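You operate a simulated robot arm through the tools that you are given. There is no shell and no other tool. Be economical: measure what you need, move in short steps, check, and stop when the job is done.

You run a simulated robot arm. Do the job below in one go: nothing can be reset, and whatever is moved stays where it is left.

JOB
Gauge the coupling half's bore, green plug first: green tray if the red plug stays out, else red tray.
Fine: both plug gauges go back into their stand.

It is judged by the outcome, as a careful person would: the job done as asked, and still so three seconds after it is handed in. It fails if anything else is knocked over, pushed out of place, dropped, spilled or broken.

ROBOT AND FRAMES
A 6-joint arm with a two-finger parallel gripper, fixed in place. Base frame: the origin is at the foot of the arm, x ahead of it, y to its left, z up; the work surface is at about z = 0. Units: cm, degrees, N and s.
With the tool pointing down near the work surface it reaches from about 14 to 58 cm from the base axis. Its first joint turns from -66.0 to 66.0 degrees. Payload 2.1 kg.
The tool frame sits at the grasp point between the pads (the TCP): z along the fingers, y along the line on which they close. The tips reach 3 cm beyond it. Largest opening 9.4 cm; finger width 2.8, thickness 1; the body of the gripper, 5 by 9.6 cm, starts 5.5 cm behind the TCP.
Orientation is that of the tool frame in the base frame, as a unit quaternion [x, y, z, w]. With the fingers straight down and closing along the base's y, the tool's x points along the base's -x, its y along +y and its z along -z.

CONTROLS
- The arm moves only by the tool arm_command. Its argument "motion" is one flat list of numbers, 7 for each row, row after row: the turn, a rotation vector about the tool's x, y, z in degrees, then the shift along the tool's x, y, z in cm, then the opening in per cent of the stroke, from 0 (shut) to 100 (fully open). In form: [wx, wy, wz, dx, dy, dz, grip, wx, wy, wz, dx, dy, dz, grip, ...]. A call has 1 to 10 rows; each row is the pose to reach, as a shift and turn from the pose commanded when the call began, along the tool's axes at that moment. A row lasts 0.2 s, in which the tool goes at most 5 cm and 8.6 degrees; a call with a longer step from one row to the next is refused whole, and so is a gripper value outside its range. A pose out of reach is approached as far as the arm can. The call stops where the force on the tool passes 40 N (or 10 N more than at its start, if that is more) or the arm is blocked; 0.2 s more then pass. The fingers move at their own pace (about 7.2 cm/s each) and stop on an object; they squeeze with about 29 N. The grip force told is the motor's: it shows also when the fingers shut on nothing. Time passes only in rows, and 0.2 s behind the last, so rows that repeat a pose let the fingers close. The reply holds the time, the measured pose of the TCP, the force on the tool along the base axes, the opening and the grip force, in the units named above and with some noise, with the torque about the TCP (base axes, N m) and any sound that the robot's microphone picked up.
- Cameras (640 x 400 px; columns grow to the right, rows downward): "scene" is fixed at [5.95, -38.1, 47.67]; the picture's right is [0.71, -0.71, 0.00], its down [-0.44, -0.44, -0.78] and it looks along [0.55, 0.55, -0.63] (base axes); focal length 214 px, centre (320, 200). "wrist" rides on the gripper at [7.6, 1.4, -10.3] in the tool frame; the picture's right is [-0.18, 0.98, 0.00], its down [-0.75, -0.14, -0.64] and it looks along [-0.63, -0.12, 0.77] (tool axes); focal length 243 px, centre (320, 200). There is no depth. A picture from a camera that has moved, and an enlarged one, comes with that camera's place and axes in the base frame and with its lens.
- grab_frame(camera): a new picture of that camera. It takes no simulated time.
- zoom(camera, box): a new picture of the part [left, top, right, bottom] of that camera's present view, enlarged. It takes no simulated time.
- close_job(): hands the job in; it is judged then, once.

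Work in short steps. Places have to be worked out from the pictures, the camera data and where the tool is seen: move nearer, look again, correct. Check each grasp and each placing, and mend what went wrong. You have 120 turns and 76 pictures in all, those below and enlarged ones among them. Open the gripper and draw the arm clear of the work before you hand the job in, unless the task says otherwise; then end with one line.

The tools are called after "Emit:" as name(argument=value, ...) on one line, values as JSON. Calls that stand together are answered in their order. arm_command: Moves the arm, as the interface text tells. Its arguments: {"type":"object","properties":{"motion":{"type":"array"}},"required":["motion"]} The other tools are called the same way: grab_frame (camera) takes a picture; zoom (camera, box) takes an enlarged picture of a part of a camera's view; close_job () hands the job in.

At the start:

```text
time_s: 0.0
ee_pos: [30.66, -19.76, 36.09]
tool_rot: [0.0, 1.0, 0.0, 0.001]
force: [-0.4, 0.3, -0.3]
torque: [0.01, -0.02, 0.01]
gripper_width: 9.38
finger_force: 0.0
```

scene: 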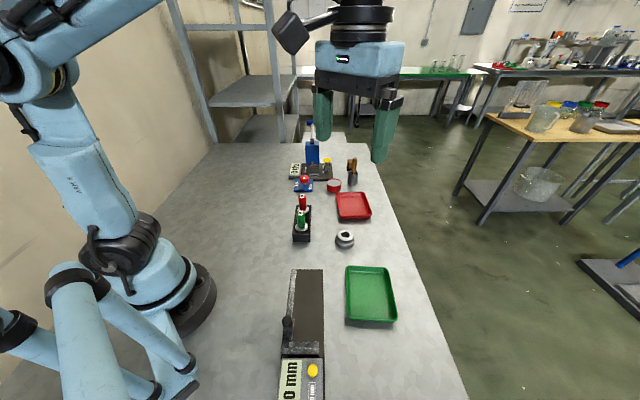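
wrist: 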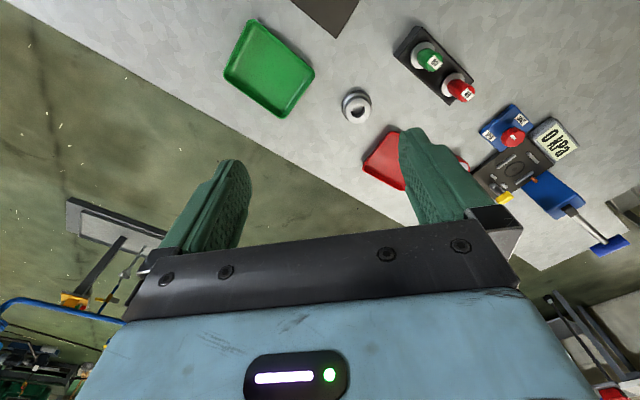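

I'll look closer at the coupling, stand and trays before moving.

Emit:
zoom(camera="scene", box=[270, 170, 410, 258])

Emit:
zoom(camera="wrist", box=[320, 10, 500, 122])

```text
4.55 times, centred on (340, 214) of scene
camera zoom: at [5.95, -38.1, 47.67], right [0.71, -0.71, 0.0], down [-0.44, -0.44, -0.78], along [0.55, 0.55, -0.63], focal length 975 px, centre (229, 136)
```

zoom: 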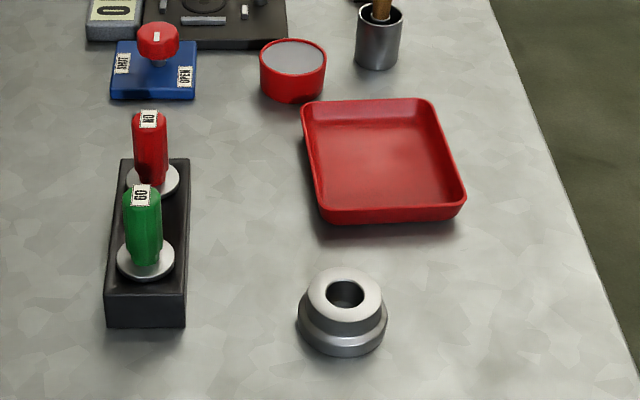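

```text
3.56 times, centred on (410, 66) of wrist
camera zoom: at [22.92, -18.22, 46.49], right [0.18, 0.98, 0.0], down [0.75, -0.14, 0.64], along [0.63, -0.12, -0.77], focal length 863 px, centre (0, 676)
```

zoom: 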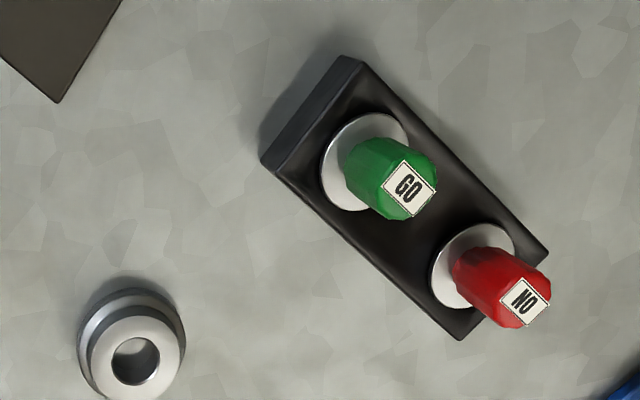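

Triangulated: the green plug top is near (32.7, -3.9, 8.2), the red top near (38.1, 1.5, 8.1) and the coupling top near (39.4, -14.7, 3). The stand lies at 45°. I'm moving above green with the fingers closing across the stand.

Emit:
arm_command(motion=[0, 0, -7.5, -0.34, 2.64, 3, 100, 0, 0, -15, -0.68, 5.28, 6, 100, 0, 0, -22.5, -1.02, 7.92, 9, 100, 0, 0, -30, -1.36, 10.56, 12, 100, 0, 0, -37.5, -1.7, 13.2, 15, 100, 0, 0, -45, -2.04, 15.86, 18, 100, 0, 0, -45, -2.04, 15.86, 18, 100])

Emit:
grab_frame(camera="wrist")

Emit:
grab_frame(camera="scene")

```text
time_s: 1.6
ee_pos: [32.74, -3.99, 18.05]
tool_rot: [-0.383, 0.924, -0.001, 0.001]
force: [-0.2, 0.3, 1.0]
torque: [0.0, -0.02, 0.02]
gripper_width: 9.4
finger_force: 0.0
```

```text
71 pictures are left
camera wrist: at [26.24, -8.3, 28.45], right [-0.57, 0.82, 0.0], down [0.63, 0.43, 0.64], along [0.53, 0.36, -0.77], focal length 243 px, centre (320, 200)
```

wrist: 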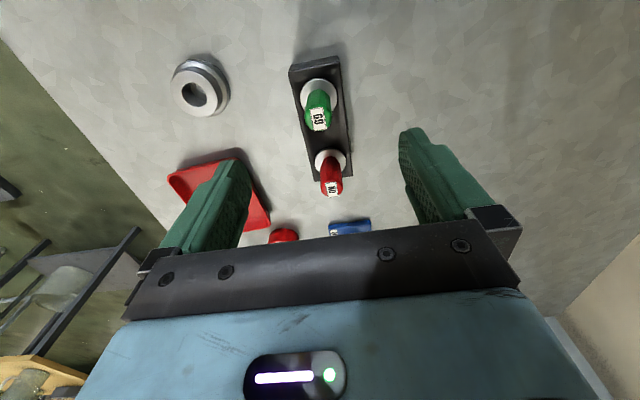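

```text
70 pictures are left
```

scene: 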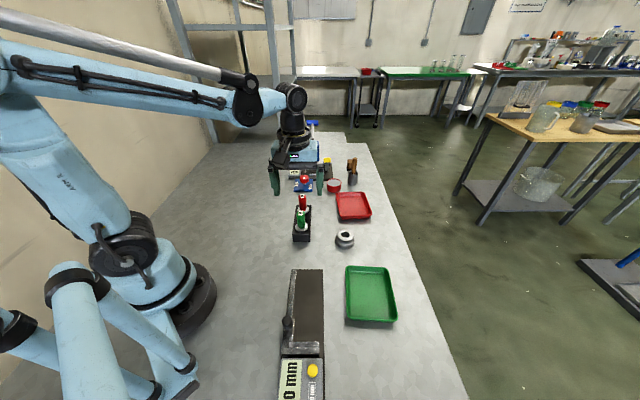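

The green top projects right under the TCP. I'll zoom on the plugs to check the handle facets and centring.

Emit:
zoom(camera="wrist", box=[260, 50, 390, 210])

Emit:
zoom(camera="wrist", box=[150, 40, 250, 130])

```text
2.50 times, centred on (325, 130) of wrist
camera zoom: at [26.24, -8.3, 28.45], right [-0.57, 0.82, 0.0], down [0.63, 0.43, 0.64], along [0.53, 0.36, -0.77], focal length 606 px, centre (308, 375)
```

zoom: 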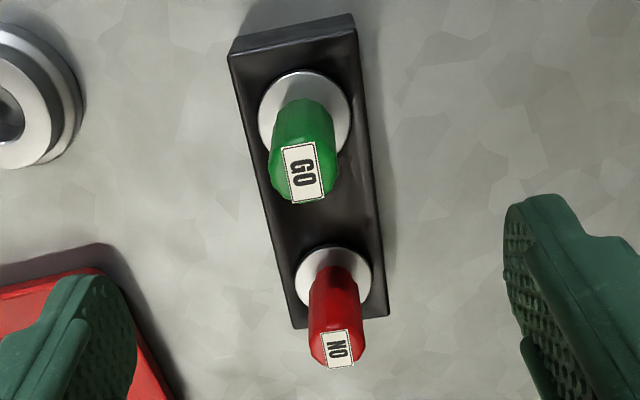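

```text
4.44 times, centred on (200, 85) of wrist
camera zoom: at [26.24, -8.3, 28.45], right [-0.57, 0.82, 0.0], down [0.63, 0.43, 0.64], along [0.53, 0.36, -0.77], focal length 1078 px, centre (853, 711)
```

zoom: 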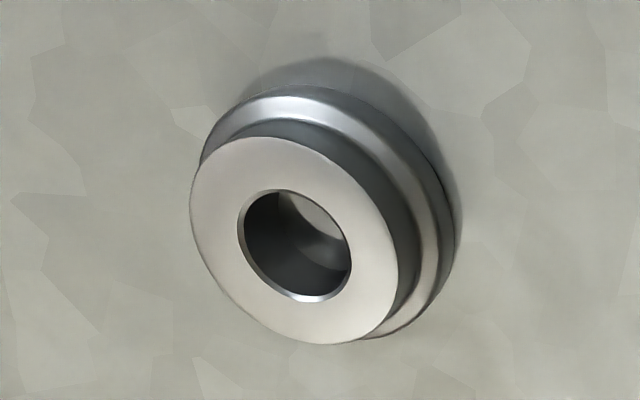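

Alignment is good: the stand and handle sit at about 45° and centred within 1 mm. I'm descending to a TCP height of 6.7 and closing.

Emit:
arm_command(motion=[0, 0, 0, 0, 0, 4, 100, 0, 0, 0, 0, 0, 8, 100, 0, 0, 0, 0, 0, 11.35, 100, 0, 0, 0, 0, 0, 11.35, 100, 0, 0, 0, 0, 0, 11.35, 40, 0, 0, 0, 0, 0, 11.35, 0, 0, 0, 0, 0, 0, 11.35, 0, 0, 0, 0, 0, 0, 11.35, 0])

Emit:
zoom(camera="scene", box=[250, 160, 370, 260])

```text
time_s: 3.4
ee_pos: [32.55, -3.95, 6.74]
tool_rot: [-0.384, 0.923, -0.001, 0.0]
force: [-0.7, 0.6, 8.6]
torque: [0.11, 0.12, 0.0]
gripper_width: 2.18
finger_force: 29.0
```

```text
4.00 times, centred on (310, 210) of scene
camera zoom: at [5.95, -38.1, 47.67], right [0.71, -0.71, 0.0], down [-0.44, -0.44, -0.78], along [0.55, 0.55, -0.63], focal length 858 px, centre (360, 160)
```

zoom: 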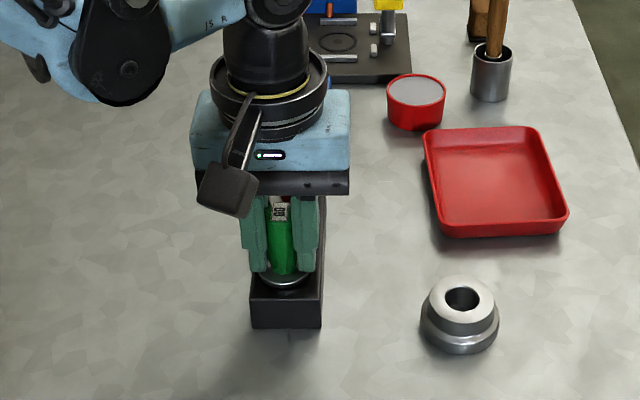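

Gripped at 2.18 cm wide. I'm lifting slowly straight up.

Emit:
arm_command(motion=[0, 0, 0, 0, 0, -0.5, 0, 0, 0, 0, 0, 0, -1.5, 0, 0, 0, 0, 0, 0, -3, 0, 0, 0, 0, 0, 0, -5, 0, 0, 0, 0, 0, 0, -7, 0, 0, 0, 0, 0, 0, -7.3, 0, 0, 0, 0, 0, 0, -7.3, 0])

Emit:
zoom(camera="scene", box=[250, 160, 370, 260])

Emit:
grab_frame(camera="wrist")

```text
time_s: 5.0
ee_pos: [32.81, -3.84, 14.09]
tool_rot: [-0.383, 0.924, -0.001, 0.0]
force: [-0.2, 0.5, -1.2]
torque: [-0.01, 0.01, 0.0]
gripper_width: 2.2
finger_force: 29.5
```

```text
4.00 times, centred on (310, 210) of scene
camera zoom: at [5.95, -38.1, 47.67], right [0.71, -0.71, 0.0], down [-0.44, -0.44, -0.78], along [0.55, 0.55, -0.63], focal length 858 px, centre (360, 160)
```

zoom: 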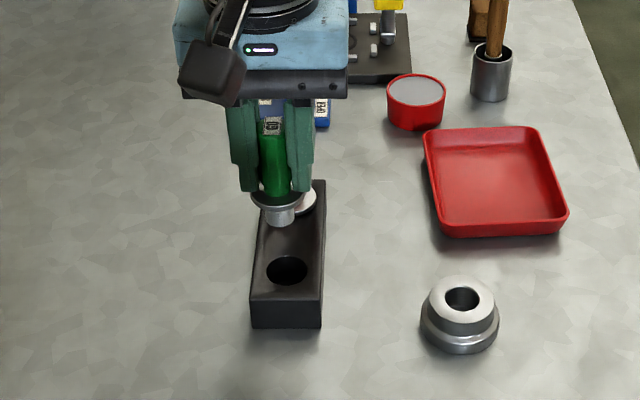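

```text
65 pictures are left
camera wrist: at [26.22, -8.17, 24.43], right [-0.56, 0.83, 0.0], down [0.63, 0.43, 0.64], along [0.53, 0.36, -0.77], focal length 243 px, centre (320, 200)
```

wrist: 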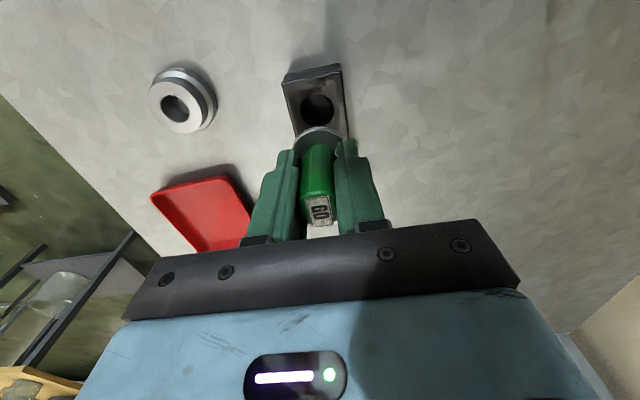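

The plug is held vertically, its gauge end is short (about 2 cm diameter), and the stand hole is roomy. I'm carrying it at this height to over the bore near (39.5, -14.6).

Emit:
arm_command(motion=[0, 0, 0, 0.7, -3.08, 0, 0, 0, 0, 0, 1.39, -6.16, 0, 0, 0, 0, 0, 2.08, -9.24, 0, 0, 0, 0, 0, 2.77, -12.32, 0, 0, 0, 0, 0, 2.77, -12.32, 0, 0, 0, 0, 0, 2.77, -12.32, 0, 0])

Emit:
zoom(camera="scene", box=[290, 180, 400, 260])

Emit:
zoom(camera="wrist", box=[240, 40, 400, 240])

```text
time_s: 6.4
ee_pos: [39.47, -14.55, 14.11]
tool_rot: [-0.383, 0.924, 0.0, 0.0]
force: [0.0, -0.1, -1.1]
torque: [0.03, -0.01, -0.04]
gripper_width: 2.21
finger_force: 28.3
```

```text
5.00 times, centred on (345, 220) of scene
camera zoom: at [5.95, -38.1, 47.67], right [0.71, -0.71, 0.0], down [-0.44, -0.44, -0.78], along [0.55, 0.55, -0.63], focal length 1072 px, centre (195, 100)
```

zoom: 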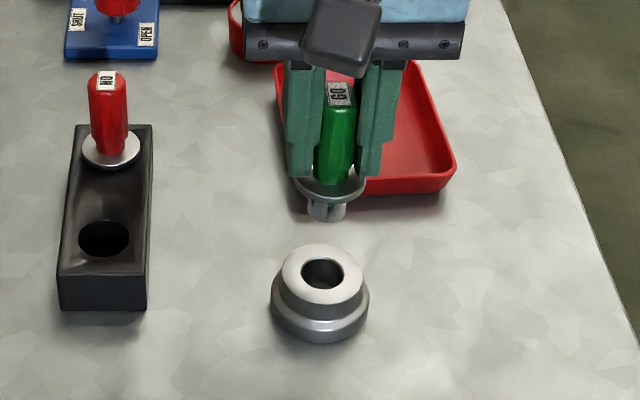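

```text
2.00 times, centred on (320, 140) of wrist
camera zoom: at [32.93, -18.91, 24.44], right [-0.56, 0.83, 0.0], down [0.63, 0.43, 0.64], along [0.53, 0.36, -0.77], focal length 485 px, centre (320, 320)
```

zoom: 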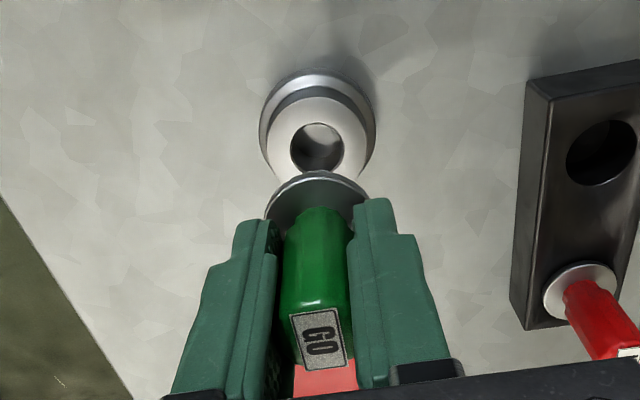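

Lateral alignment looks within about 1 mm, but both cameras look along nearly the same azimuth. I'll turn the tool in place so the wrist camera shows the other direction.

Emit:
arm_command(motion=[0, 0, 8.5, 0, 0, 0, 0, 0, 0, 17, 0, 0, 0, 0, 0, 0, 25.5, 0, 0, 0, 0, 0, 0, 34, 0, 0, 0, 0, 0, 0, 42.5, 0, 0, 0, 0, 0, 0, 51, 0, 0, 0, 0, 0, 0, 59.5, 0, 0, 0, 0, 0, 0, 68, 0, 0, 0, 0, 0, 0, 68, 0, 0, 0, 0, 0, 0, 68, 0, 0, 0, 0])

Emit:
zoom(camera="wrist", box=[240, 60, 400, 160])

Emit:
zoom(camera="scene", box=[310, 200, 380, 250])

```text
time_s: 8.6
ee_pos: [39.39, -14.46, 14.02]
tool_rot: [0.201, 0.98, 0.0, 0.002]
force: [0.1, 0.1, -1.8]
torque: [-0.04, 0.01, -0.01]
gripper_width: 2.17
finger_force: 29.1
```

```text
4.00 times, centred on (320, 110) of wrist
camera zoom: at [32.92, -10.21, 24.44], right [0.55, 0.83, 0.0], down [0.64, -0.42, 0.64], along [0.54, -0.36, -0.77], focal length 970 px, centre (320, 560)
```

zoom: 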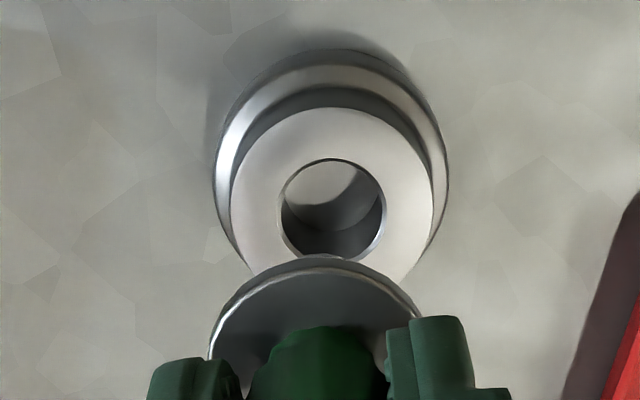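

```text
8.00 times, centred on (345, 225) of scene
camera zoom: at [5.95, -38.1, 47.67], right [0.71, -0.71, 0.0], down [-0.44, -0.44, -0.78], along [0.55, 0.55, -0.63], focal length 1716 px, centre (120, 0)
```

zoom: 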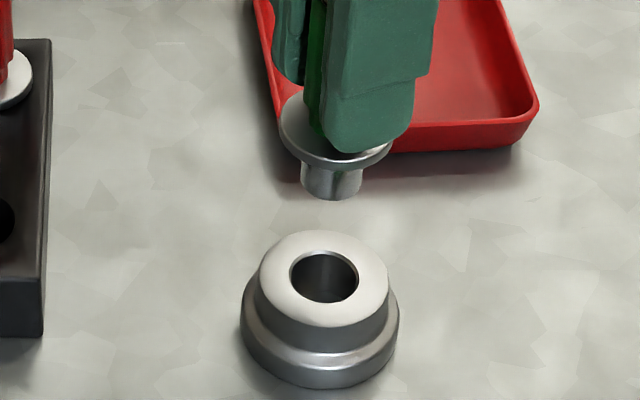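

From the two views, the bore is offset by about (+0.25, +0.15) cm from the plug axis and the gap is about 3.6 cm. I'm correcting and lowering 2.7 cm before looking again.

Emit:
arm_command(motion=[0, 0, 0, -0.17, 0.236, 1.3, 0, 0, 0, 0, -0.17, 0.236, 2.7, 0, 0, 0, 0, -0.17, 0.236, 2.7, 0, 0, 0, 0, -0.17, 0.236, 2.7, 0])

Emit:
zoom(camera="wrist", box=[240, 60, 400, 160])

Emit:
zoom(camera="scene", box=[310, 200, 380, 250])

```text
time_s: 9.6
ee_pos: [39.68, -14.25, 11.37]
tool_rot: [0.199, 0.98, 0.0, 0.001]
force: [0.2, 0.0, -2.0]
torque: [0.03, -0.01, 0.0]
gripper_width: 2.2
finger_force: 29.2
```

```text
4.00 times, centred on (320, 110) of wrist
camera zoom: at [33.22, -10.04, 21.73], right [0.55, 0.83, 0.0], down [0.64, -0.42, 0.64], along [0.54, -0.36, -0.77], focal length 970 px, centre (320, 560)
```

zoom: 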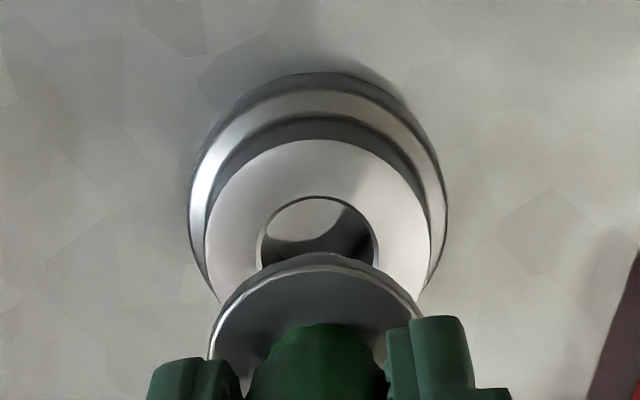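

```text
8.00 times, centred on (345, 225) of scene
camera zoom: at [5.95, -38.1, 47.67], right [0.71, -0.71, 0.0], down [-0.44, -0.44, -0.78], along [0.55, 0.55, -0.63], focal length 1716 px, centre (120, 0)
```

zoom: 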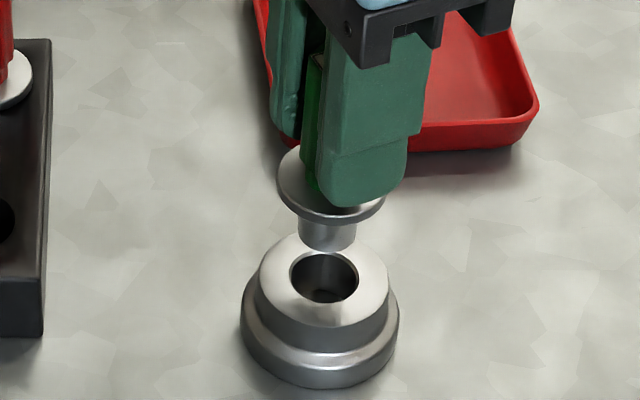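

The plug is now within half a millimetre of the bore axis. I'm trimming it and lowering gently in small steps while watching the force.

Emit:
arm_command(motion=[0, 0, 0, -0.02, -0.046, 0.2, 0, 0, 0, 0, -0.02, -0.046, 0.4, 0, 0, 0, 0, -0.02, -0.046, 0.6, 0, 0, 0, 0, -0.02, -0.046, 0.8, 0, 0, 0, 0, -0.02, -0.046, 0.95, 0, 0, 0, 0, -0.02, -0.046, 1.1, 0, 0, 0, 0, -0.02, -0.046, 1.1, 0])

Emit:
zoom(camera="scene", box=[310, 200, 380, 250])

```text
time_s: 11.2
ee_pos: [39.75, -14.28, 10.19]
tool_rot: [0.199, 0.98, 0.0, 0.001]
force: [0.5, 0.1, -1.4]
torque: [0.02, -0.01, 0.04]
gripper_width: 2.21
finger_force: 28.7
```

```text
8.00 times, centred on (345, 225) of scene
camera zoom: at [5.95, -38.1, 47.67], right [0.71, -0.71, 0.0], down [-0.44, -0.44, -0.78], along [0.55, 0.55, -0.63], focal length 1716 px, centre (120, 0)
```

zoom: 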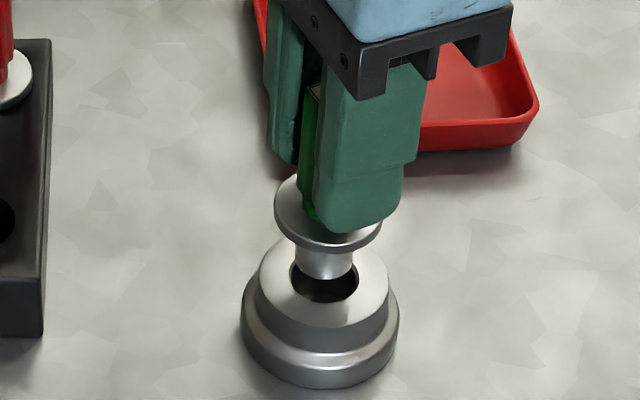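

Still free and centred, tip about at the bore mouth. Continuing down.

Emit:
arm_command(motion=[0, 0, 0, 0, 0, 0.15, 0, 0, 0, 0, 0, 0, 0.3, 0, 0, 0, 0, 0, 0, 0.45, 0, 0, 0, 0, 0, 0, 0.6, 0, 0, 0, 0, 0, 0, 0.6, 0])

Emit:
zoom(camera="scene", box=[310, 200, 380, 250])

Emit:
zoom(camera="wrist", box=[240, 60, 400, 160])

```text
time_s: 12.4
ee_pos: [39.69, -14.55, 9.63]
tool_rot: [0.199, 0.98, 0.0, 0.001]
force: [1.5, 0.0, -0.9]
torque: [0.05, -0.02, 0.01]
gripper_width: 2.23
finger_force: 29.0
```

```text
8.00 times, centred on (345, 225) of scene
camera zoom: at [5.95, -38.1, 47.67], right [0.71, -0.71, 0.0], down [-0.44, -0.44, -0.78], along [0.55, 0.55, -0.63], focal length 1716 px, centre (120, 0)
```

zoom: 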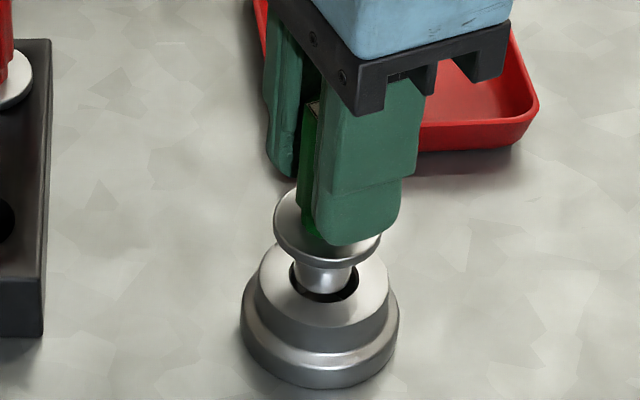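

```text
4.00 times, centred on (320, 110) of wrist
camera zoom: at [33.14, -10.11, 20.07], right [0.55, 0.83, 0.0], down [0.64, -0.42, 0.64], along [0.54, -0.36, -0.77], focal length 970 px, centre (320, 560)
```

zoom: 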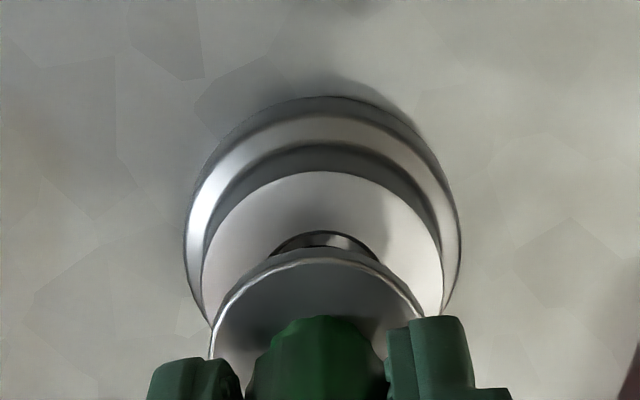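

No axial resistance so far. Continuing down.

Emit:
arm_command(motion=[0, 0, 0, 0, 0, 0.15, 0, 0, 0, 0, 0, 0, 0.3, 0, 0, 0, 0, 0, 0, 0.45, 0, 0, 0, 0, 0, 0, 0.6, 0, 0, 0, 0, 0, 0, 0.6, 0])

Emit:
zoom(camera="scene", box=[310, 200, 380, 250])

```text
time_s: 13.6
ee_pos: [39.74, -14.34, 9.2]
tool_rot: [0.199, 0.98, 0.0, 0.002]
force: [-0.8, 0.2, -1.3]
torque: [0.06, -0.03, 0.03]
gripper_width: 2.22
finger_force: 29.4
```

```text
8.00 times, centred on (345, 225) of scene
camera zoom: at [5.95, -38.1, 47.67], right [0.71, -0.71, 0.0], down [-0.44, -0.44, -0.78], along [0.55, 0.55, -0.63], focal length 1716 px, centre (120, 0)
```

zoom: 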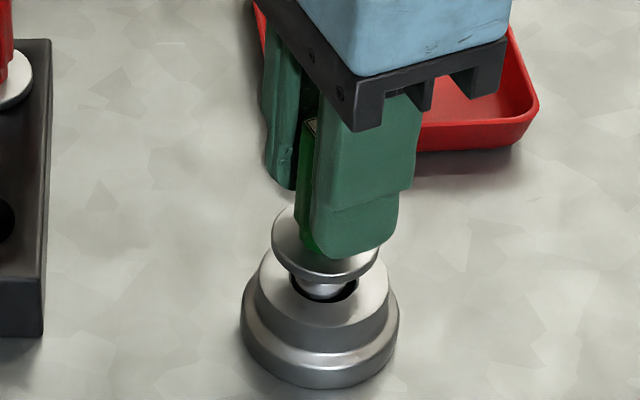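

The member is passing into the bore without resistance. Continuing until the flange seats.

Emit:
arm_command(motion=[0, 0, 0, 0, 0, 0.15, 0, 0, 0, 0, 0, 0, 0.3, 0, 0, 0, 0, 0, 0, 0.45, 0, 0, 0, 0, 0, 0, 0.6, 0, 0, 0, 0, 0, 0, 0.75, 0, 0, 0, 0, 0, 0, 0.75, 0])

Emit:
zoom(camera="scene", box=[310, 200, 380, 250])

```text
time_s: 15.0
ee_pos: [39.7, -14.23, 8.26]
tool_rot: [0.199, 0.98, 0.0, 0.001]
force: [-0.6, -0.6, -2.2]
torque: [0.04, 0.01, 0.01]
gripper_width: 2.23
finger_force: 29.0
```

```text
8.00 times, centred on (345, 225) of scene
camera zoom: at [5.95, -38.1, 47.67], right [0.71, -0.71, 0.0], down [-0.44, -0.44, -0.78], along [0.55, 0.55, -0.63], focal length 1716 px, centre (120, 0)
```

zoom: 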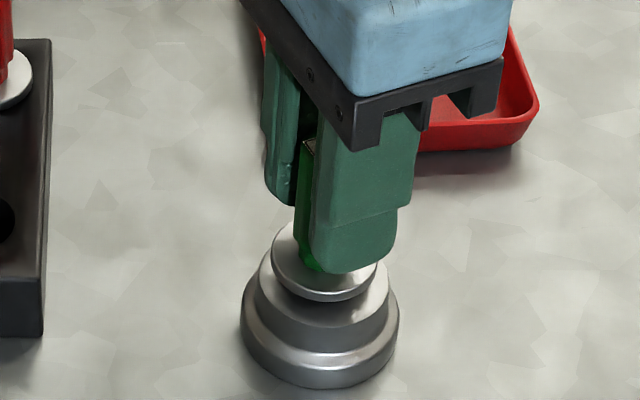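

Green is clearly well inside. A last few millimetres to confirm it seats.

Emit:
arm_command(motion=[0, 0, 0, 0, 0, 0.12, 0, 0, 0, 0, 0, 0, 0.24, 0, 0, 0, 0, 0, 0, 0.36, 0, 0, 0, 0, 0, 0, 0.48, 0])

Emit:
zoom(camera="scene", box=[310, 200, 380, 250])

```text
time_s: 16.0
ee_pos: [39.61, -14.4, 7.81]
tool_rot: [0.199, 0.98, 0.001, 0.001]
force: [-0.8, -0.7, 2.8]
torque: [0.12, -0.06, 0.0]
gripper_width: 2.22
finger_force: 28.8
```

```text
8.00 times, centred on (345, 225) of scene
camera zoom: at [5.95, -38.1, 47.67], right [0.71, -0.71, 0.0], down [-0.44, -0.44, -0.78], along [0.55, 0.55, -0.63], focal length 1716 px, centre (120, 0)
```

zoom: 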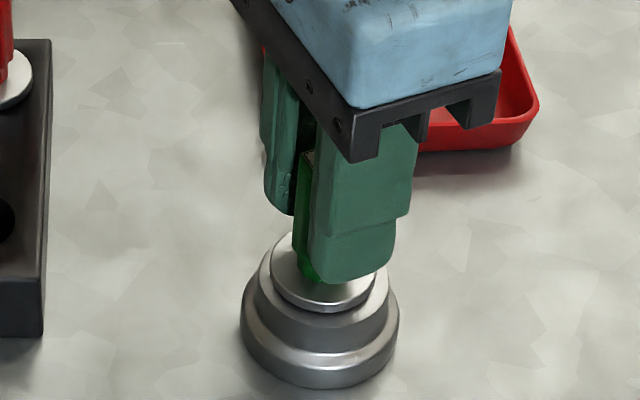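

Green goes in fully, flange on the coupling face. I'm withdrawing straight up.

Emit:
arm_command(motion=[0, 0, 0, 0, 0, -0.3, 0, 0, 0, 0, 0, 0, -0.9, 0, 0, 0, 0, 0, 0, -1.8, 0, 0, 0, 0, 0, 0, -3, 0, 0, 0, 0, 0, 0, -5, 0, 0, 0, 0, 0, 0, -6.3, 0, 0, 0, 0, 0, 0, -6.3, 0])

Emit:
zoom(camera="scene", box=[270, 170, 410, 258])

```text
time_s: 17.6
ee_pos: [39.62, -14.27, 14.23]
tool_rot: [0.199, 0.98, 0.0, 0.0]
force: [0.2, 0.2, -1.2]
torque: [0.03, 0.02, 0.03]
gripper_width: 2.2
finger_force: 28.7
```

```text
4.55 times, centred on (340, 214) of scene
camera zoom: at [5.95, -38.1, 47.67], right [0.71, -0.71, 0.0], down [-0.44, -0.44, -0.78], along [0.55, 0.55, -0.63], focal length 975 px, centre (229, 136)
```

zoom: 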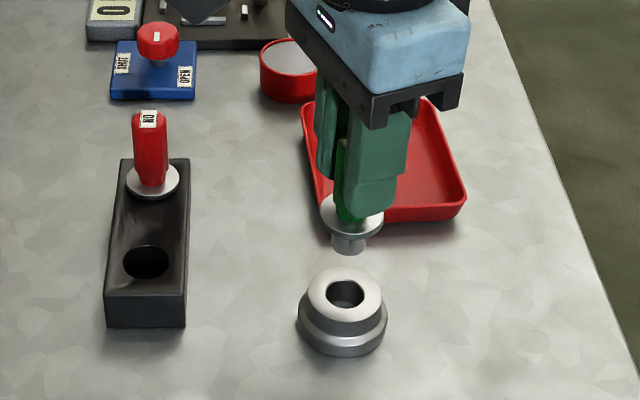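

The coupling is undisturbed. Carrying green back above its stand hole while turning back to the original orientation.

Emit:
arm_command(motion=[0, 0, -8.5, 1.32, 0.874, 0, 0, 0, 0, -17, 2.64, 1.749, 0, 0, 0, 0, -25.5, 3.96, 2.623, 0, 0, 0, 0, -34, 5.285, 3.5, 0, 0, 0, 0, -42.5, 6.6, 4.37, 0, 0, 0, 0, -51, 7.93, 5.246, 0, 0, 0, 0, -59.5, 9.25, 6.12, 0, 0, 0, 0, -68, 10.57, 6.995, 0, 0, 0, 0, -68, 10.57, 6.995, 0, 0, 0, 0, -68, 10.57, 6.995, 0, 0])

Emit:
zoom(camera="scene", box=[270, 180, 340, 250])

Emit:
zoom(camera="wrist", box=[240, 50, 400, 160])

```text
time_s: 19.8
ee_pos: [32.66, -3.71, 14.1]
tool_rot: [-0.383, 0.924, -0.001, 0.001]
force: [0.2, -0.8, -1.5]
torque: [0.03, 0.01, 0.01]
gripper_width: 2.2
finger_force: 28.8
```

```text
5.71 times, centred on (305, 215) of scene
camera zoom: at [5.95, -38.1, 47.67], right [0.71, -0.71, 0.0], down [-0.44, -0.44, -0.78], along [0.55, 0.55, -0.63], focal length 1226 px, centre (406, 114)
```

zoom: 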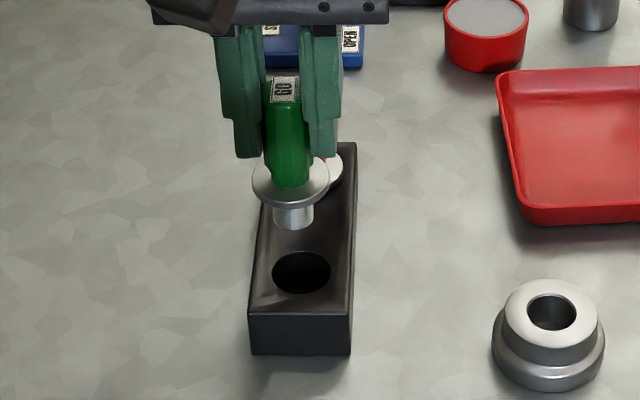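

```text
3.64 times, centred on (320, 105) of wrist
camera zoom: at [26.25, -8.21, 24.54], right [-0.57, 0.82, 0.0], down [0.63, 0.43, 0.64], along [0.53, 0.36, -0.77], focal length 882 px, centre (320, 546)
```

zoom: 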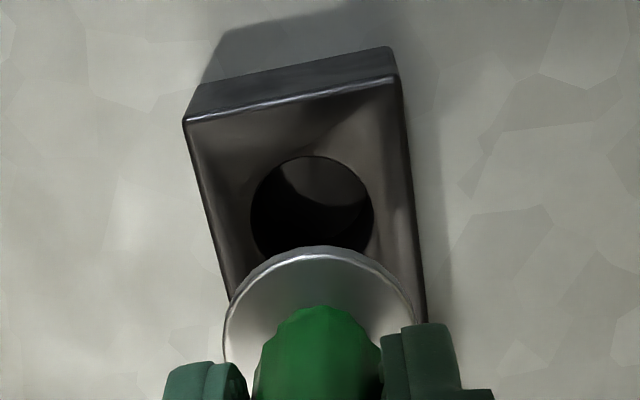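

The hole is about 0.18 cm off laterally, which I'm correcting. Then lowering, slowly at the end.

Emit:
arm_command(motion=[0, 0, 0, 0, -0.18, 1.5, 0, 0, 0, 0, 0, -0.18, 3, 0, 0, 0, 0, 0, -0.18, 4, 0, 0, 0, 0, 0, -0.18, 4.7, 0, 0, 0, 0, 0, -0.18, 5.4, 0, 0, 0, 0, 0, -0.18, 6.0, 0, 0, 0, 0, 0, -0.18, 6.5, 0, 0, 0, 0, 0, -0.18, 6.9, 0, 0, 0, 0, 0, -0.18, 6.9, 0])

Emit:
zoom(camera="scene", box=[270, 180, 340, 250])

```text
time_s: 21.8
ee_pos: [32.8, -3.91, 7.08]
tool_rot: [-0.383, 0.924, -0.001, 0.001]
force: [-2.1, -1.8, 11.2]
torque: [0.08, 0.17, 0.03]
gripper_width: 2.2
finger_force: 29.5
```

```text
5.71 times, centred on (305, 215) of scene
camera zoom: at [5.94, -38.1, 47.67], right [0.71, -0.71, 0.0], down [-0.44, -0.44, -0.78], along [0.55, 0.55, -0.63], focal length 1226 px, centre (406, 114)
```

zoom: 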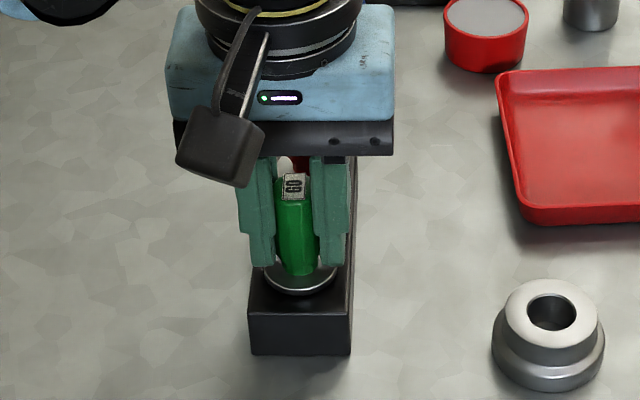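

The flange and label are at the same pixels as when first seated, and contact force is present. I'm releasing and raising.

Emit:
arm_command(motion=[0, 0, 0, 0, 0, 0, 30, 0, 0, 0, 0, 0, 0, 70, 0, 0, 0, 0, 0, 0, 100, 0, 0, 0, 0, 0, 0, 100, 0, 0, 0, 0, 0, -3, 100, 0, 0, 0, 0, 0, -7, 100, 0, 0, 0, 0, 0, -11, 100, 0, 0, 0, 0, 0, -11, 100])

Emit:
zoom(camera="scene", box=[270, 170, 410, 258])

Emit:
zoom(camera="wrist", box=[260, 50, 390, 210])

```text
time_s: 23.6
ee_pos: [32.84, -3.84, 18.27]
tool_rot: [-0.382, 0.924, -0.002, 0.0]
force: [-1.1, 0.0, -0.4]
torque: [0.02, 0.01, 0.02]
gripper_width: 9.39
finger_force: 0.0
```

```text
4.55 times, centred on (340, 214) of scene
camera zoom: at [5.95, -38.1, 47.67], right [0.71, -0.71, 0.0], down [-0.44, -0.44, -0.78], along [0.55, 0.55, -0.63], focal length 975 px, centre (229, 136)
```

zoom: 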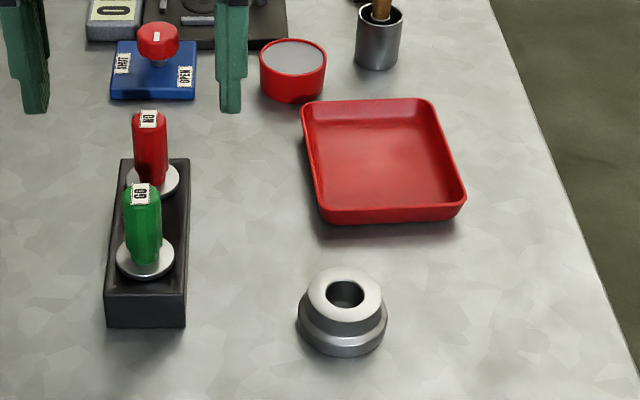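

```text
2.50 times, centred on (325, 130) of wrist
camera zoom: at [26.34, -8.39, 28.69], right [-0.56, 0.83, 0.0], down [0.63, 0.43, 0.64], along [0.53, 0.36, -0.77], focal length 606 px, centre (308, 375)
```

zoom: 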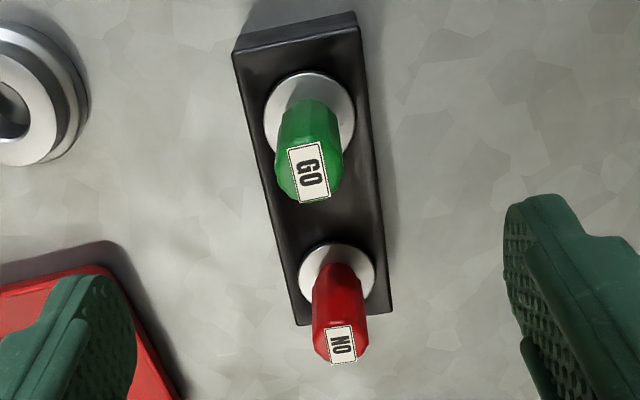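

Green is back in its seat. I'm moving above the red plug (about (38.2, 1.35)) at the same height.

Emit:
arm_command(motion=[0, 0, 0, -2.5, 0.03, 0, 100, 0, 0, 0, -5, 0.06, 0, 100, 0, 0, 0, -7.64, 0.1, 0, 100, 0, 0, 0, -7.64, 0.1, 0, 100, 0, 0, 0, -7.64, 0.1, 0, 100])

Emit:
zoom(camera="wrist", box=[260, 50, 390, 210])

```text
time_s: 24.8
ee_pos: [38.04, 1.7, 18.32]
tool_rot: [-0.383, 0.924, 0.0, 0.001]
force: [-1.0, -0.2, -0.2]
torque: [0.0, -0.02, -0.02]
gripper_width: 9.4
finger_force: 0.1
```

```text
2.50 times, centred on (325, 130) of wrist
camera zoom: at [31.65, -2.75, 28.66], right [-0.56, 0.83, 0.0], down [0.63, 0.43, 0.64], along [0.53, 0.36, -0.77], focal length 606 px, centre (308, 375)
```

zoom: 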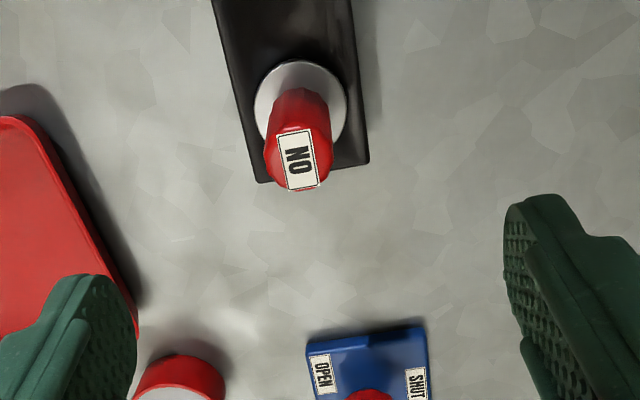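

Red is about (dx +0.28, dy −0.30) from the tool axis. I'm correcting, descending and gripping as with green.

Emit:
arm_command(motion=[0, 0, 0, 0.28, -0.3, 2, 100, 0, 0, 0, 0.28, -0.3, 5, 100, 0, 0, 0, 0.28, -0.3, 8, 100, 0, 0, 0, 0.28, -0.3, 11.2, 100, 0, 0, 0, 0.28, -0.3, 11.2, 100, 0, 0, 0, 0.28, -0.3, 11.2, 40, 0, 0, 0, 0.28, -0.3, 11.2, 0, 0, 0, 0, 0.28, -0.3, 11.2, 0, 0, 0, 0, 0.28, -0.3, 11.2, 0])

Emit:
zoom(camera="scene", box=[270, 170, 340, 240])

```text
time_s: 26.8
ee_pos: [38.1, 1.27, 7.1]
tool_rot: [-0.382, 0.924, -0.001, 0.001]
force: [-0.5, 0.0, 0.3]
torque: [0.01, 0.01, -0.02]
gripper_width: 2.22
finger_force: 29.2
```

```text
5.71 times, centred on (305, 205) of scene
camera zoom: at [5.95, -38.1, 47.67], right [0.71, -0.71, 0.0], down [-0.44, -0.44, -0.78], along [0.55, 0.55, -0.63], focal length 1226 px, centre (406, 171)
```

zoom: 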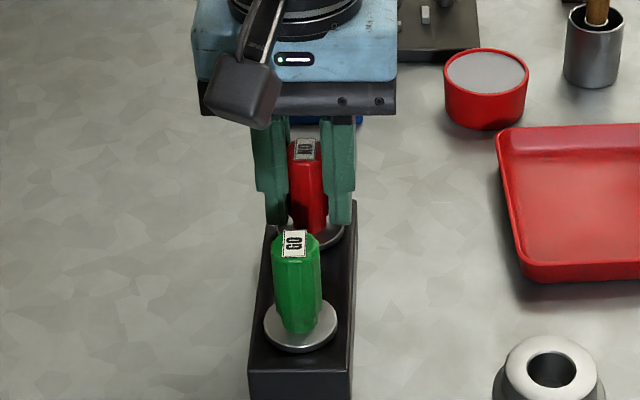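

Red is gripped at 2.22 cm. Lifting straight up and checking.

Emit:
arm_command(motion=[0, 0, 0, 0, 0, -0.5, 0, 0, 0, 0, 0, 0, -1.5, 0, 0, 0, 0, 0, 0, -3, 0, 0, 0, 0, 0, 0, -5, 0, 0, 0, 0, 0, 0, -7, 0, 0, 0, 0, 0, 0, -7.6, 0, 0, 0, 0, 0, 0, -7.6, 0])

Emit:
zoom(camera="scene", box=[270, 170, 340, 240])

Emit:
zoom(camera="wrist", box=[240, 50, 400, 160])

```text
time_s: 28.4
ee_pos: [38.14, 1.21, 14.73]
tool_rot: [-0.383, 0.924, -0.001, 0.0]
force: [0.2, -0.1, -1.6]
torque: [-0.02, -0.03, 0.01]
gripper_width: 2.19
finger_force: 29.2
```

```text
5.71 times, centred on (305, 205) of scene
camera zoom: at [5.95, -38.1, 47.67], right [0.71, -0.71, 0.0], down [-0.44, -0.44, -0.78], along [0.55, 0.55, -0.63], focal length 1226 px, centre (406, 171)
```

zoom: 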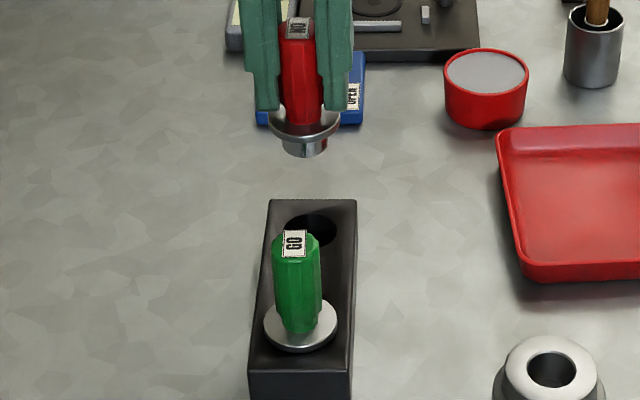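

```text
3.64 times, centred on (320, 105) of wrist
camera zoom: at [31.65, -3.18, 24.98], right [-0.56, 0.83, 0.0], down [0.63, 0.43, 0.64], along [0.53, 0.36, -0.77], focal length 882 px, centre (320, 546)
```

zoom: 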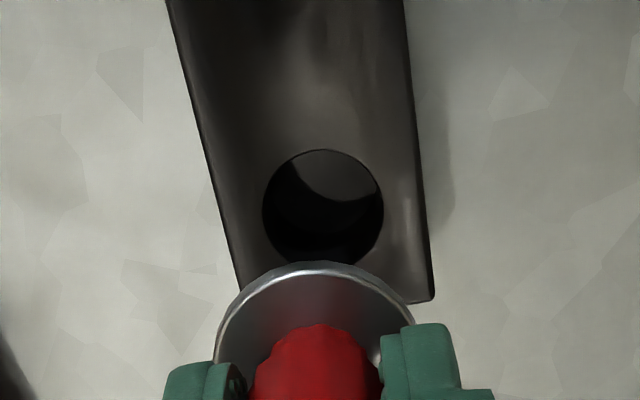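

Held vertically. Carrying red over to the bore while turning to the same orientation used for green.

Emit:
arm_command(motion=[0, 0, 8.5, 1.235, -1.504, 0, 0, 0, 0, 17, 2.47, -3.008, 0, 0, 0, 0, 25.5, 3.705, -4.51, 0, 0, 0, 0, 34, 4.94, -6.015, 0, 0, 0, 0, 42.5, 6.175, -7.52, 0, 0, 0, 0, 51, 7.41, -9.02, 0, 0, 0, 0, 59.5, 8.645, -10.53, 0, 0, 0, 0, 68, 9.88, -12.03, 0, 0, 0, 0, 68, 9.88, -12.03, 0, 0, 0, 0, 68, 9.88, -12.03, 0, 0])

Emit:
zoom(camera="wrist", box=[240, 60, 400, 160])

Emit:
zoom(camera="scene", box=[310, 200, 380, 250])

```text
time_s: 30.6
ee_pos: [39.56, -14.14, 14.44]
tool_rot: [0.2, 0.98, 0.0, 0.001]
force: [0.1, -1.1, -1.1]
torque: [-0.02, -0.02, -0.01]
gripper_width: 2.21
finger_force: 28.9
```

```text
4.00 times, centred on (320, 110) of wrist
camera zoom: at [33.09, -10.01, 24.94], right [0.55, 0.83, 0.0], down [0.64, -0.42, 0.64], along [0.54, -0.36, -0.77], focal length 970 px, centre (320, 560)
```

zoom: 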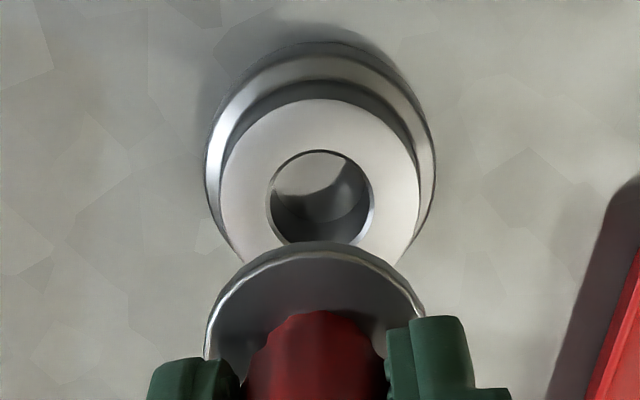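

```text
8.00 times, centred on (345, 225) of scene
camera zoom: at [5.95, -38.1, 47.67], right [0.71, -0.71, 0.0], down [-0.44, -0.44, -0.78], along [0.55, 0.55, -0.63], focal length 1716 px, centre (120, 0)
```

zoom: 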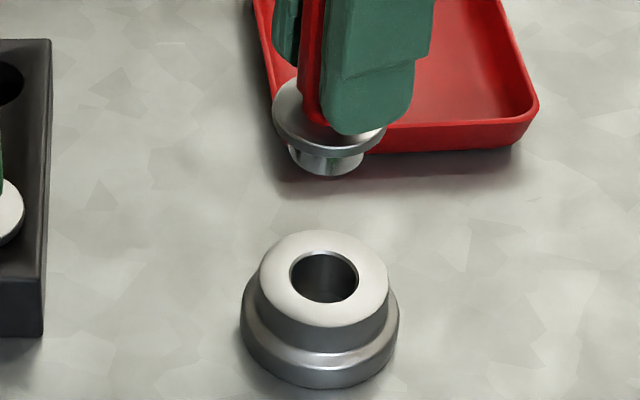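

By eye red's end (about 2.4 cm) is bigger than the bore. I'll still test it, centring by (+0.30, −0.12) and lowering to just above.

Emit:
arm_command(motion=[0, 0, 0, -0.323, 0.007, 1.5, 0, 0, 0, 0, -0.323, 0.007, 3.2, 0, 0, 0, 0, -0.323, 0.007, 3.2, 0, 0, 0, 0, -0.323, 0.007, 3.2, 0])

Emit:
zoom(camera="wrist", box=[240, 60, 400, 160])

Emit:
zoom(camera="scene", box=[310, 200, 380, 250])

```text
time_s: 31.6
ee_pos: [39.97, -14.42, 11.32]
tool_rot: [0.199, 0.98, 0.0, 0.0]
force: [-0.7, 0.3, -2.0]
torque: [0.0, 0.0, 0.0]
gripper_width: 2.2
finger_force: 29.7
```

```text
4.00 times, centred on (320, 110) of wrist
camera zoom: at [33.43, -10.12, 21.69], right [0.55, 0.83, 0.0], down [0.64, -0.42, 0.64], along [0.54, -0.36, -0.77], focal length 970 px, centre (320, 560)
```

zoom: 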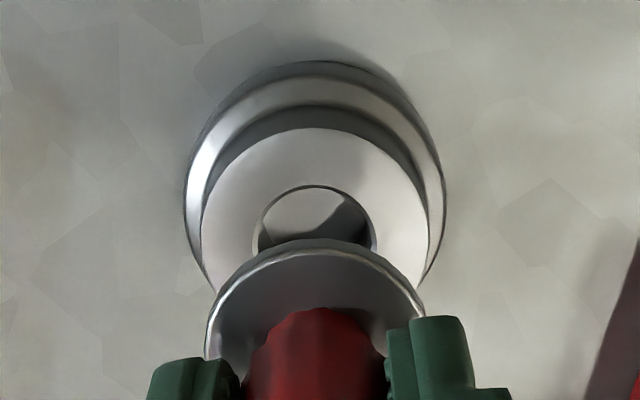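

```text
8.00 times, centred on (345, 225) of scene
camera zoom: at [5.95, -38.1, 47.67], right [0.71, -0.71, 0.0], down [-0.44, -0.44, -0.78], along [0.55, 0.55, -0.63], focal length 1716 px, centre (120, 0)
```

zoom: 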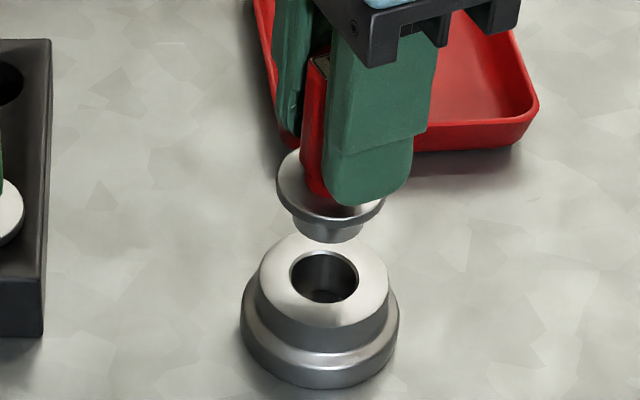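

Centred to within about 0.6 mm. Lowering in small steps and watching for contact.

Emit:
arm_command(motion=[0, 0, 0, 0, -0.06, 0.3, 0, 0, 0, 0, 0, -0.06, 0.6, 0, 0, 0, 0, 0, -0.06, 0.9, 0, 0, 0, 0, 0, -0.06, 1.1, 0, 0, 0, 0, 0, -0.06, 1.25, 0, 0, 0, 0, 0, -0.06, 1.4, 0, 0, 0, 0, 0, -0.06, 1.4, 0])

Emit:
zoom(camera="scene", box=[310, 200, 380, 250])

```text
time_s: 33.2
ee_pos: [39.88, -14.52, 9.94]
tool_rot: [0.199, 0.98, 0.0, 0.001]
force: [-0.5, -0.5, -1.6]
torque: [-0.02, 0.0, 0.0]
gripper_width: 2.2
finger_force: 28.6
```

```text
8.00 times, centred on (345, 225) of scene
camera zoom: at [5.95, -38.1, 47.67], right [0.71, -0.71, 0.0], down [-0.44, -0.44, -0.78], along [0.55, 0.55, -0.63], focal length 1716 px, centre (120, 0)
```

zoom: 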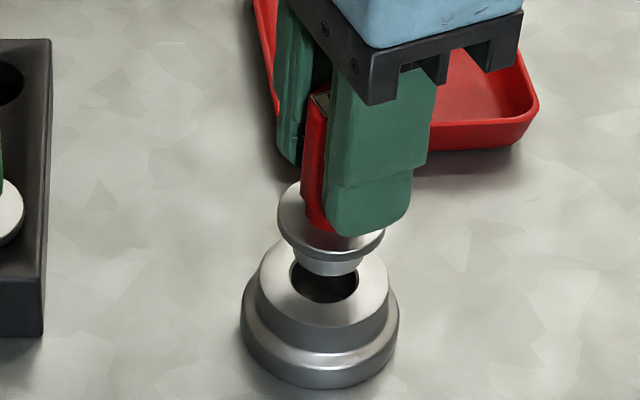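

No contact yet. Continuing in 1 mm steps.

Emit:
arm_command(motion=[0, 0, 0, 0, 0, 0.1, 0, 0, 0, 0, 0, 0, 0.2, 0, 0, 0, 0, 0, 0, 0.3, 0, 0, 0, 0, 0, 0, 0.4, 0, 0, 0, 0, 0, 0, 0.5, 0, 0, 0, 0, 0, 0, 0.5, 0])

Emit:
zoom(camera="scene", box=[310, 200, 380, 250])

Emit:
zoom(camera="wrist", box=[240, 60, 400, 160])

```text
time_s: 34.6
ee_pos: [39.97, -14.48, 9.54]
tool_rot: [0.199, 0.98, -0.001, 0.001]
force: [0.2, 0.4, -1.8]
torque: [-0.01, 0.01, 0.02]
gripper_width: 2.21
finger_force: 29.3
```

```text
8.00 times, centred on (345, 225) of scene
camera zoom: at [5.95, -38.1, 47.67], right [0.71, -0.71, 0.0], down [-0.44, -0.44, -0.78], along [0.55, 0.55, -0.63], focal length 1716 px, centre (120, 0)
```

zoom: 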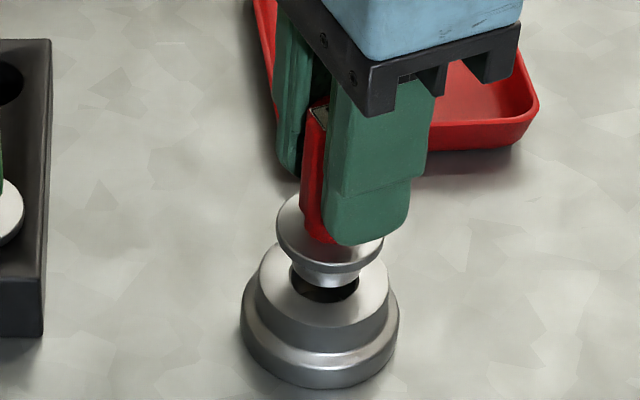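

```text
4.00 times, centred on (320, 110) of wrist
camera zoom: at [33.46, -10.25, 19.92], right [0.55, 0.83, 0.0], down [0.64, -0.42, 0.64], along [0.54, -0.36, -0.77], focal length 970 px, centre (320, 560)
```

zoom: 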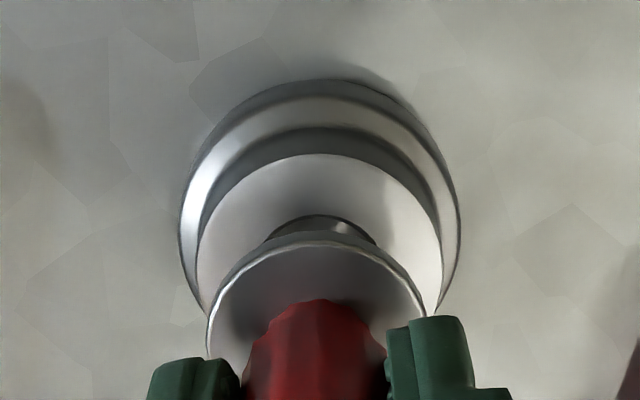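

Aligned in both views and still free. Continuing.

Emit:
arm_command(motion=[0, 0, 0, 0.02, 0.02, 0.1, 0, 0, 0, 0, 0.02, 0.02, 0.2, 0, 0, 0, 0, 0.02, 0.02, 0.3, 0, 0, 0, 0, 0.02, 0.02, 0.4, 0, 0, 0, 0, 0.02, 0.02, 0.5, 0, 0, 0, 0, 0.02, 0.02, 0.5, 0])

Emit:
zoom(camera="scene", box=[310, 200, 380, 250])

```text
time_s: 36.0
ee_pos: [39.89, -14.41, 8.97]
tool_rot: [0.199, 0.98, 0.0, 0.001]
force: [0.3, -0.3, -1.9]
torque: [-0.01, 0.01, 0.03]
gripper_width: 2.2
finger_force: 28.5
```

```text
8.00 times, centred on (345, 225) of scene
camera zoom: at [5.95, -38.1, 47.67], right [0.71, -0.71, 0.0], down [-0.44, -0.44, -0.78], along [0.55, 0.55, -0.63], focal length 1716 px, centre (120, 0)
```

zoom: 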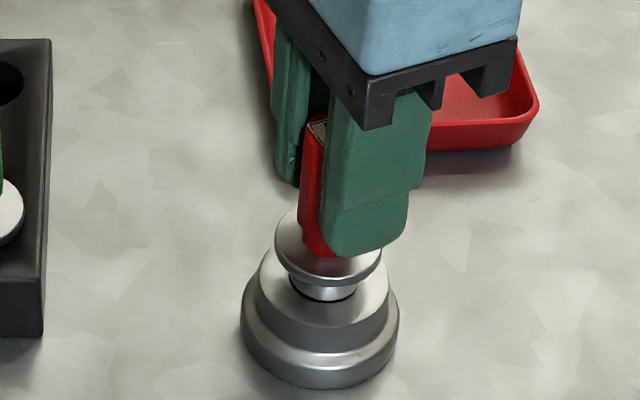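

Still free, with the end at about the mouth. Continuing in 1 mm steps.

Emit:
arm_command(motion=[0, 0, 0, 0, 0, 0.1, 0, 0, 0, 0, 0, 0, 0.2, 0, 0, 0, 0, 0, 0, 0.3, 0, 0, 0, 0, 0, 0, 0.3, 0])

Emit:
zoom(camera="scene", box=[310, 200, 380, 250])

```text
time_s: 37.0
ee_pos: [39.98, -14.59, 8.75]
tool_rot: [0.2, 0.98, 0.0, 0.002]
force: [1.8, -1.1, 20.5]
torque: [-0.35, 0.1, 0.02]
gripper_width: 2.19
finger_force: 28.7
```

```text
8.00 times, centred on (345, 225) of scene
camera zoom: at [5.94, -38.1, 47.68], right [0.71, -0.71, 0.0], down [-0.44, -0.44, -0.78], along [0.55, 0.55, -0.63], focal length 1716 px, centre (120, 0)
```

zoom: 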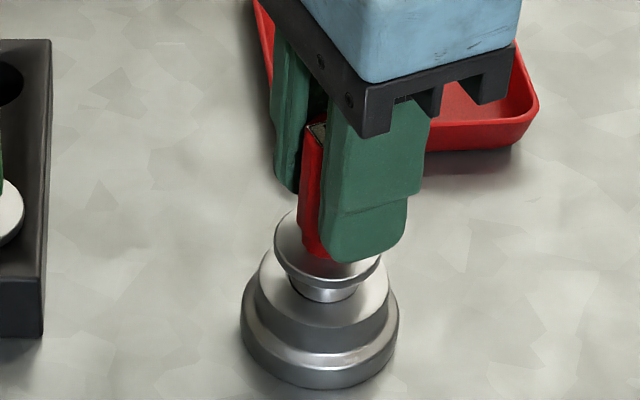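

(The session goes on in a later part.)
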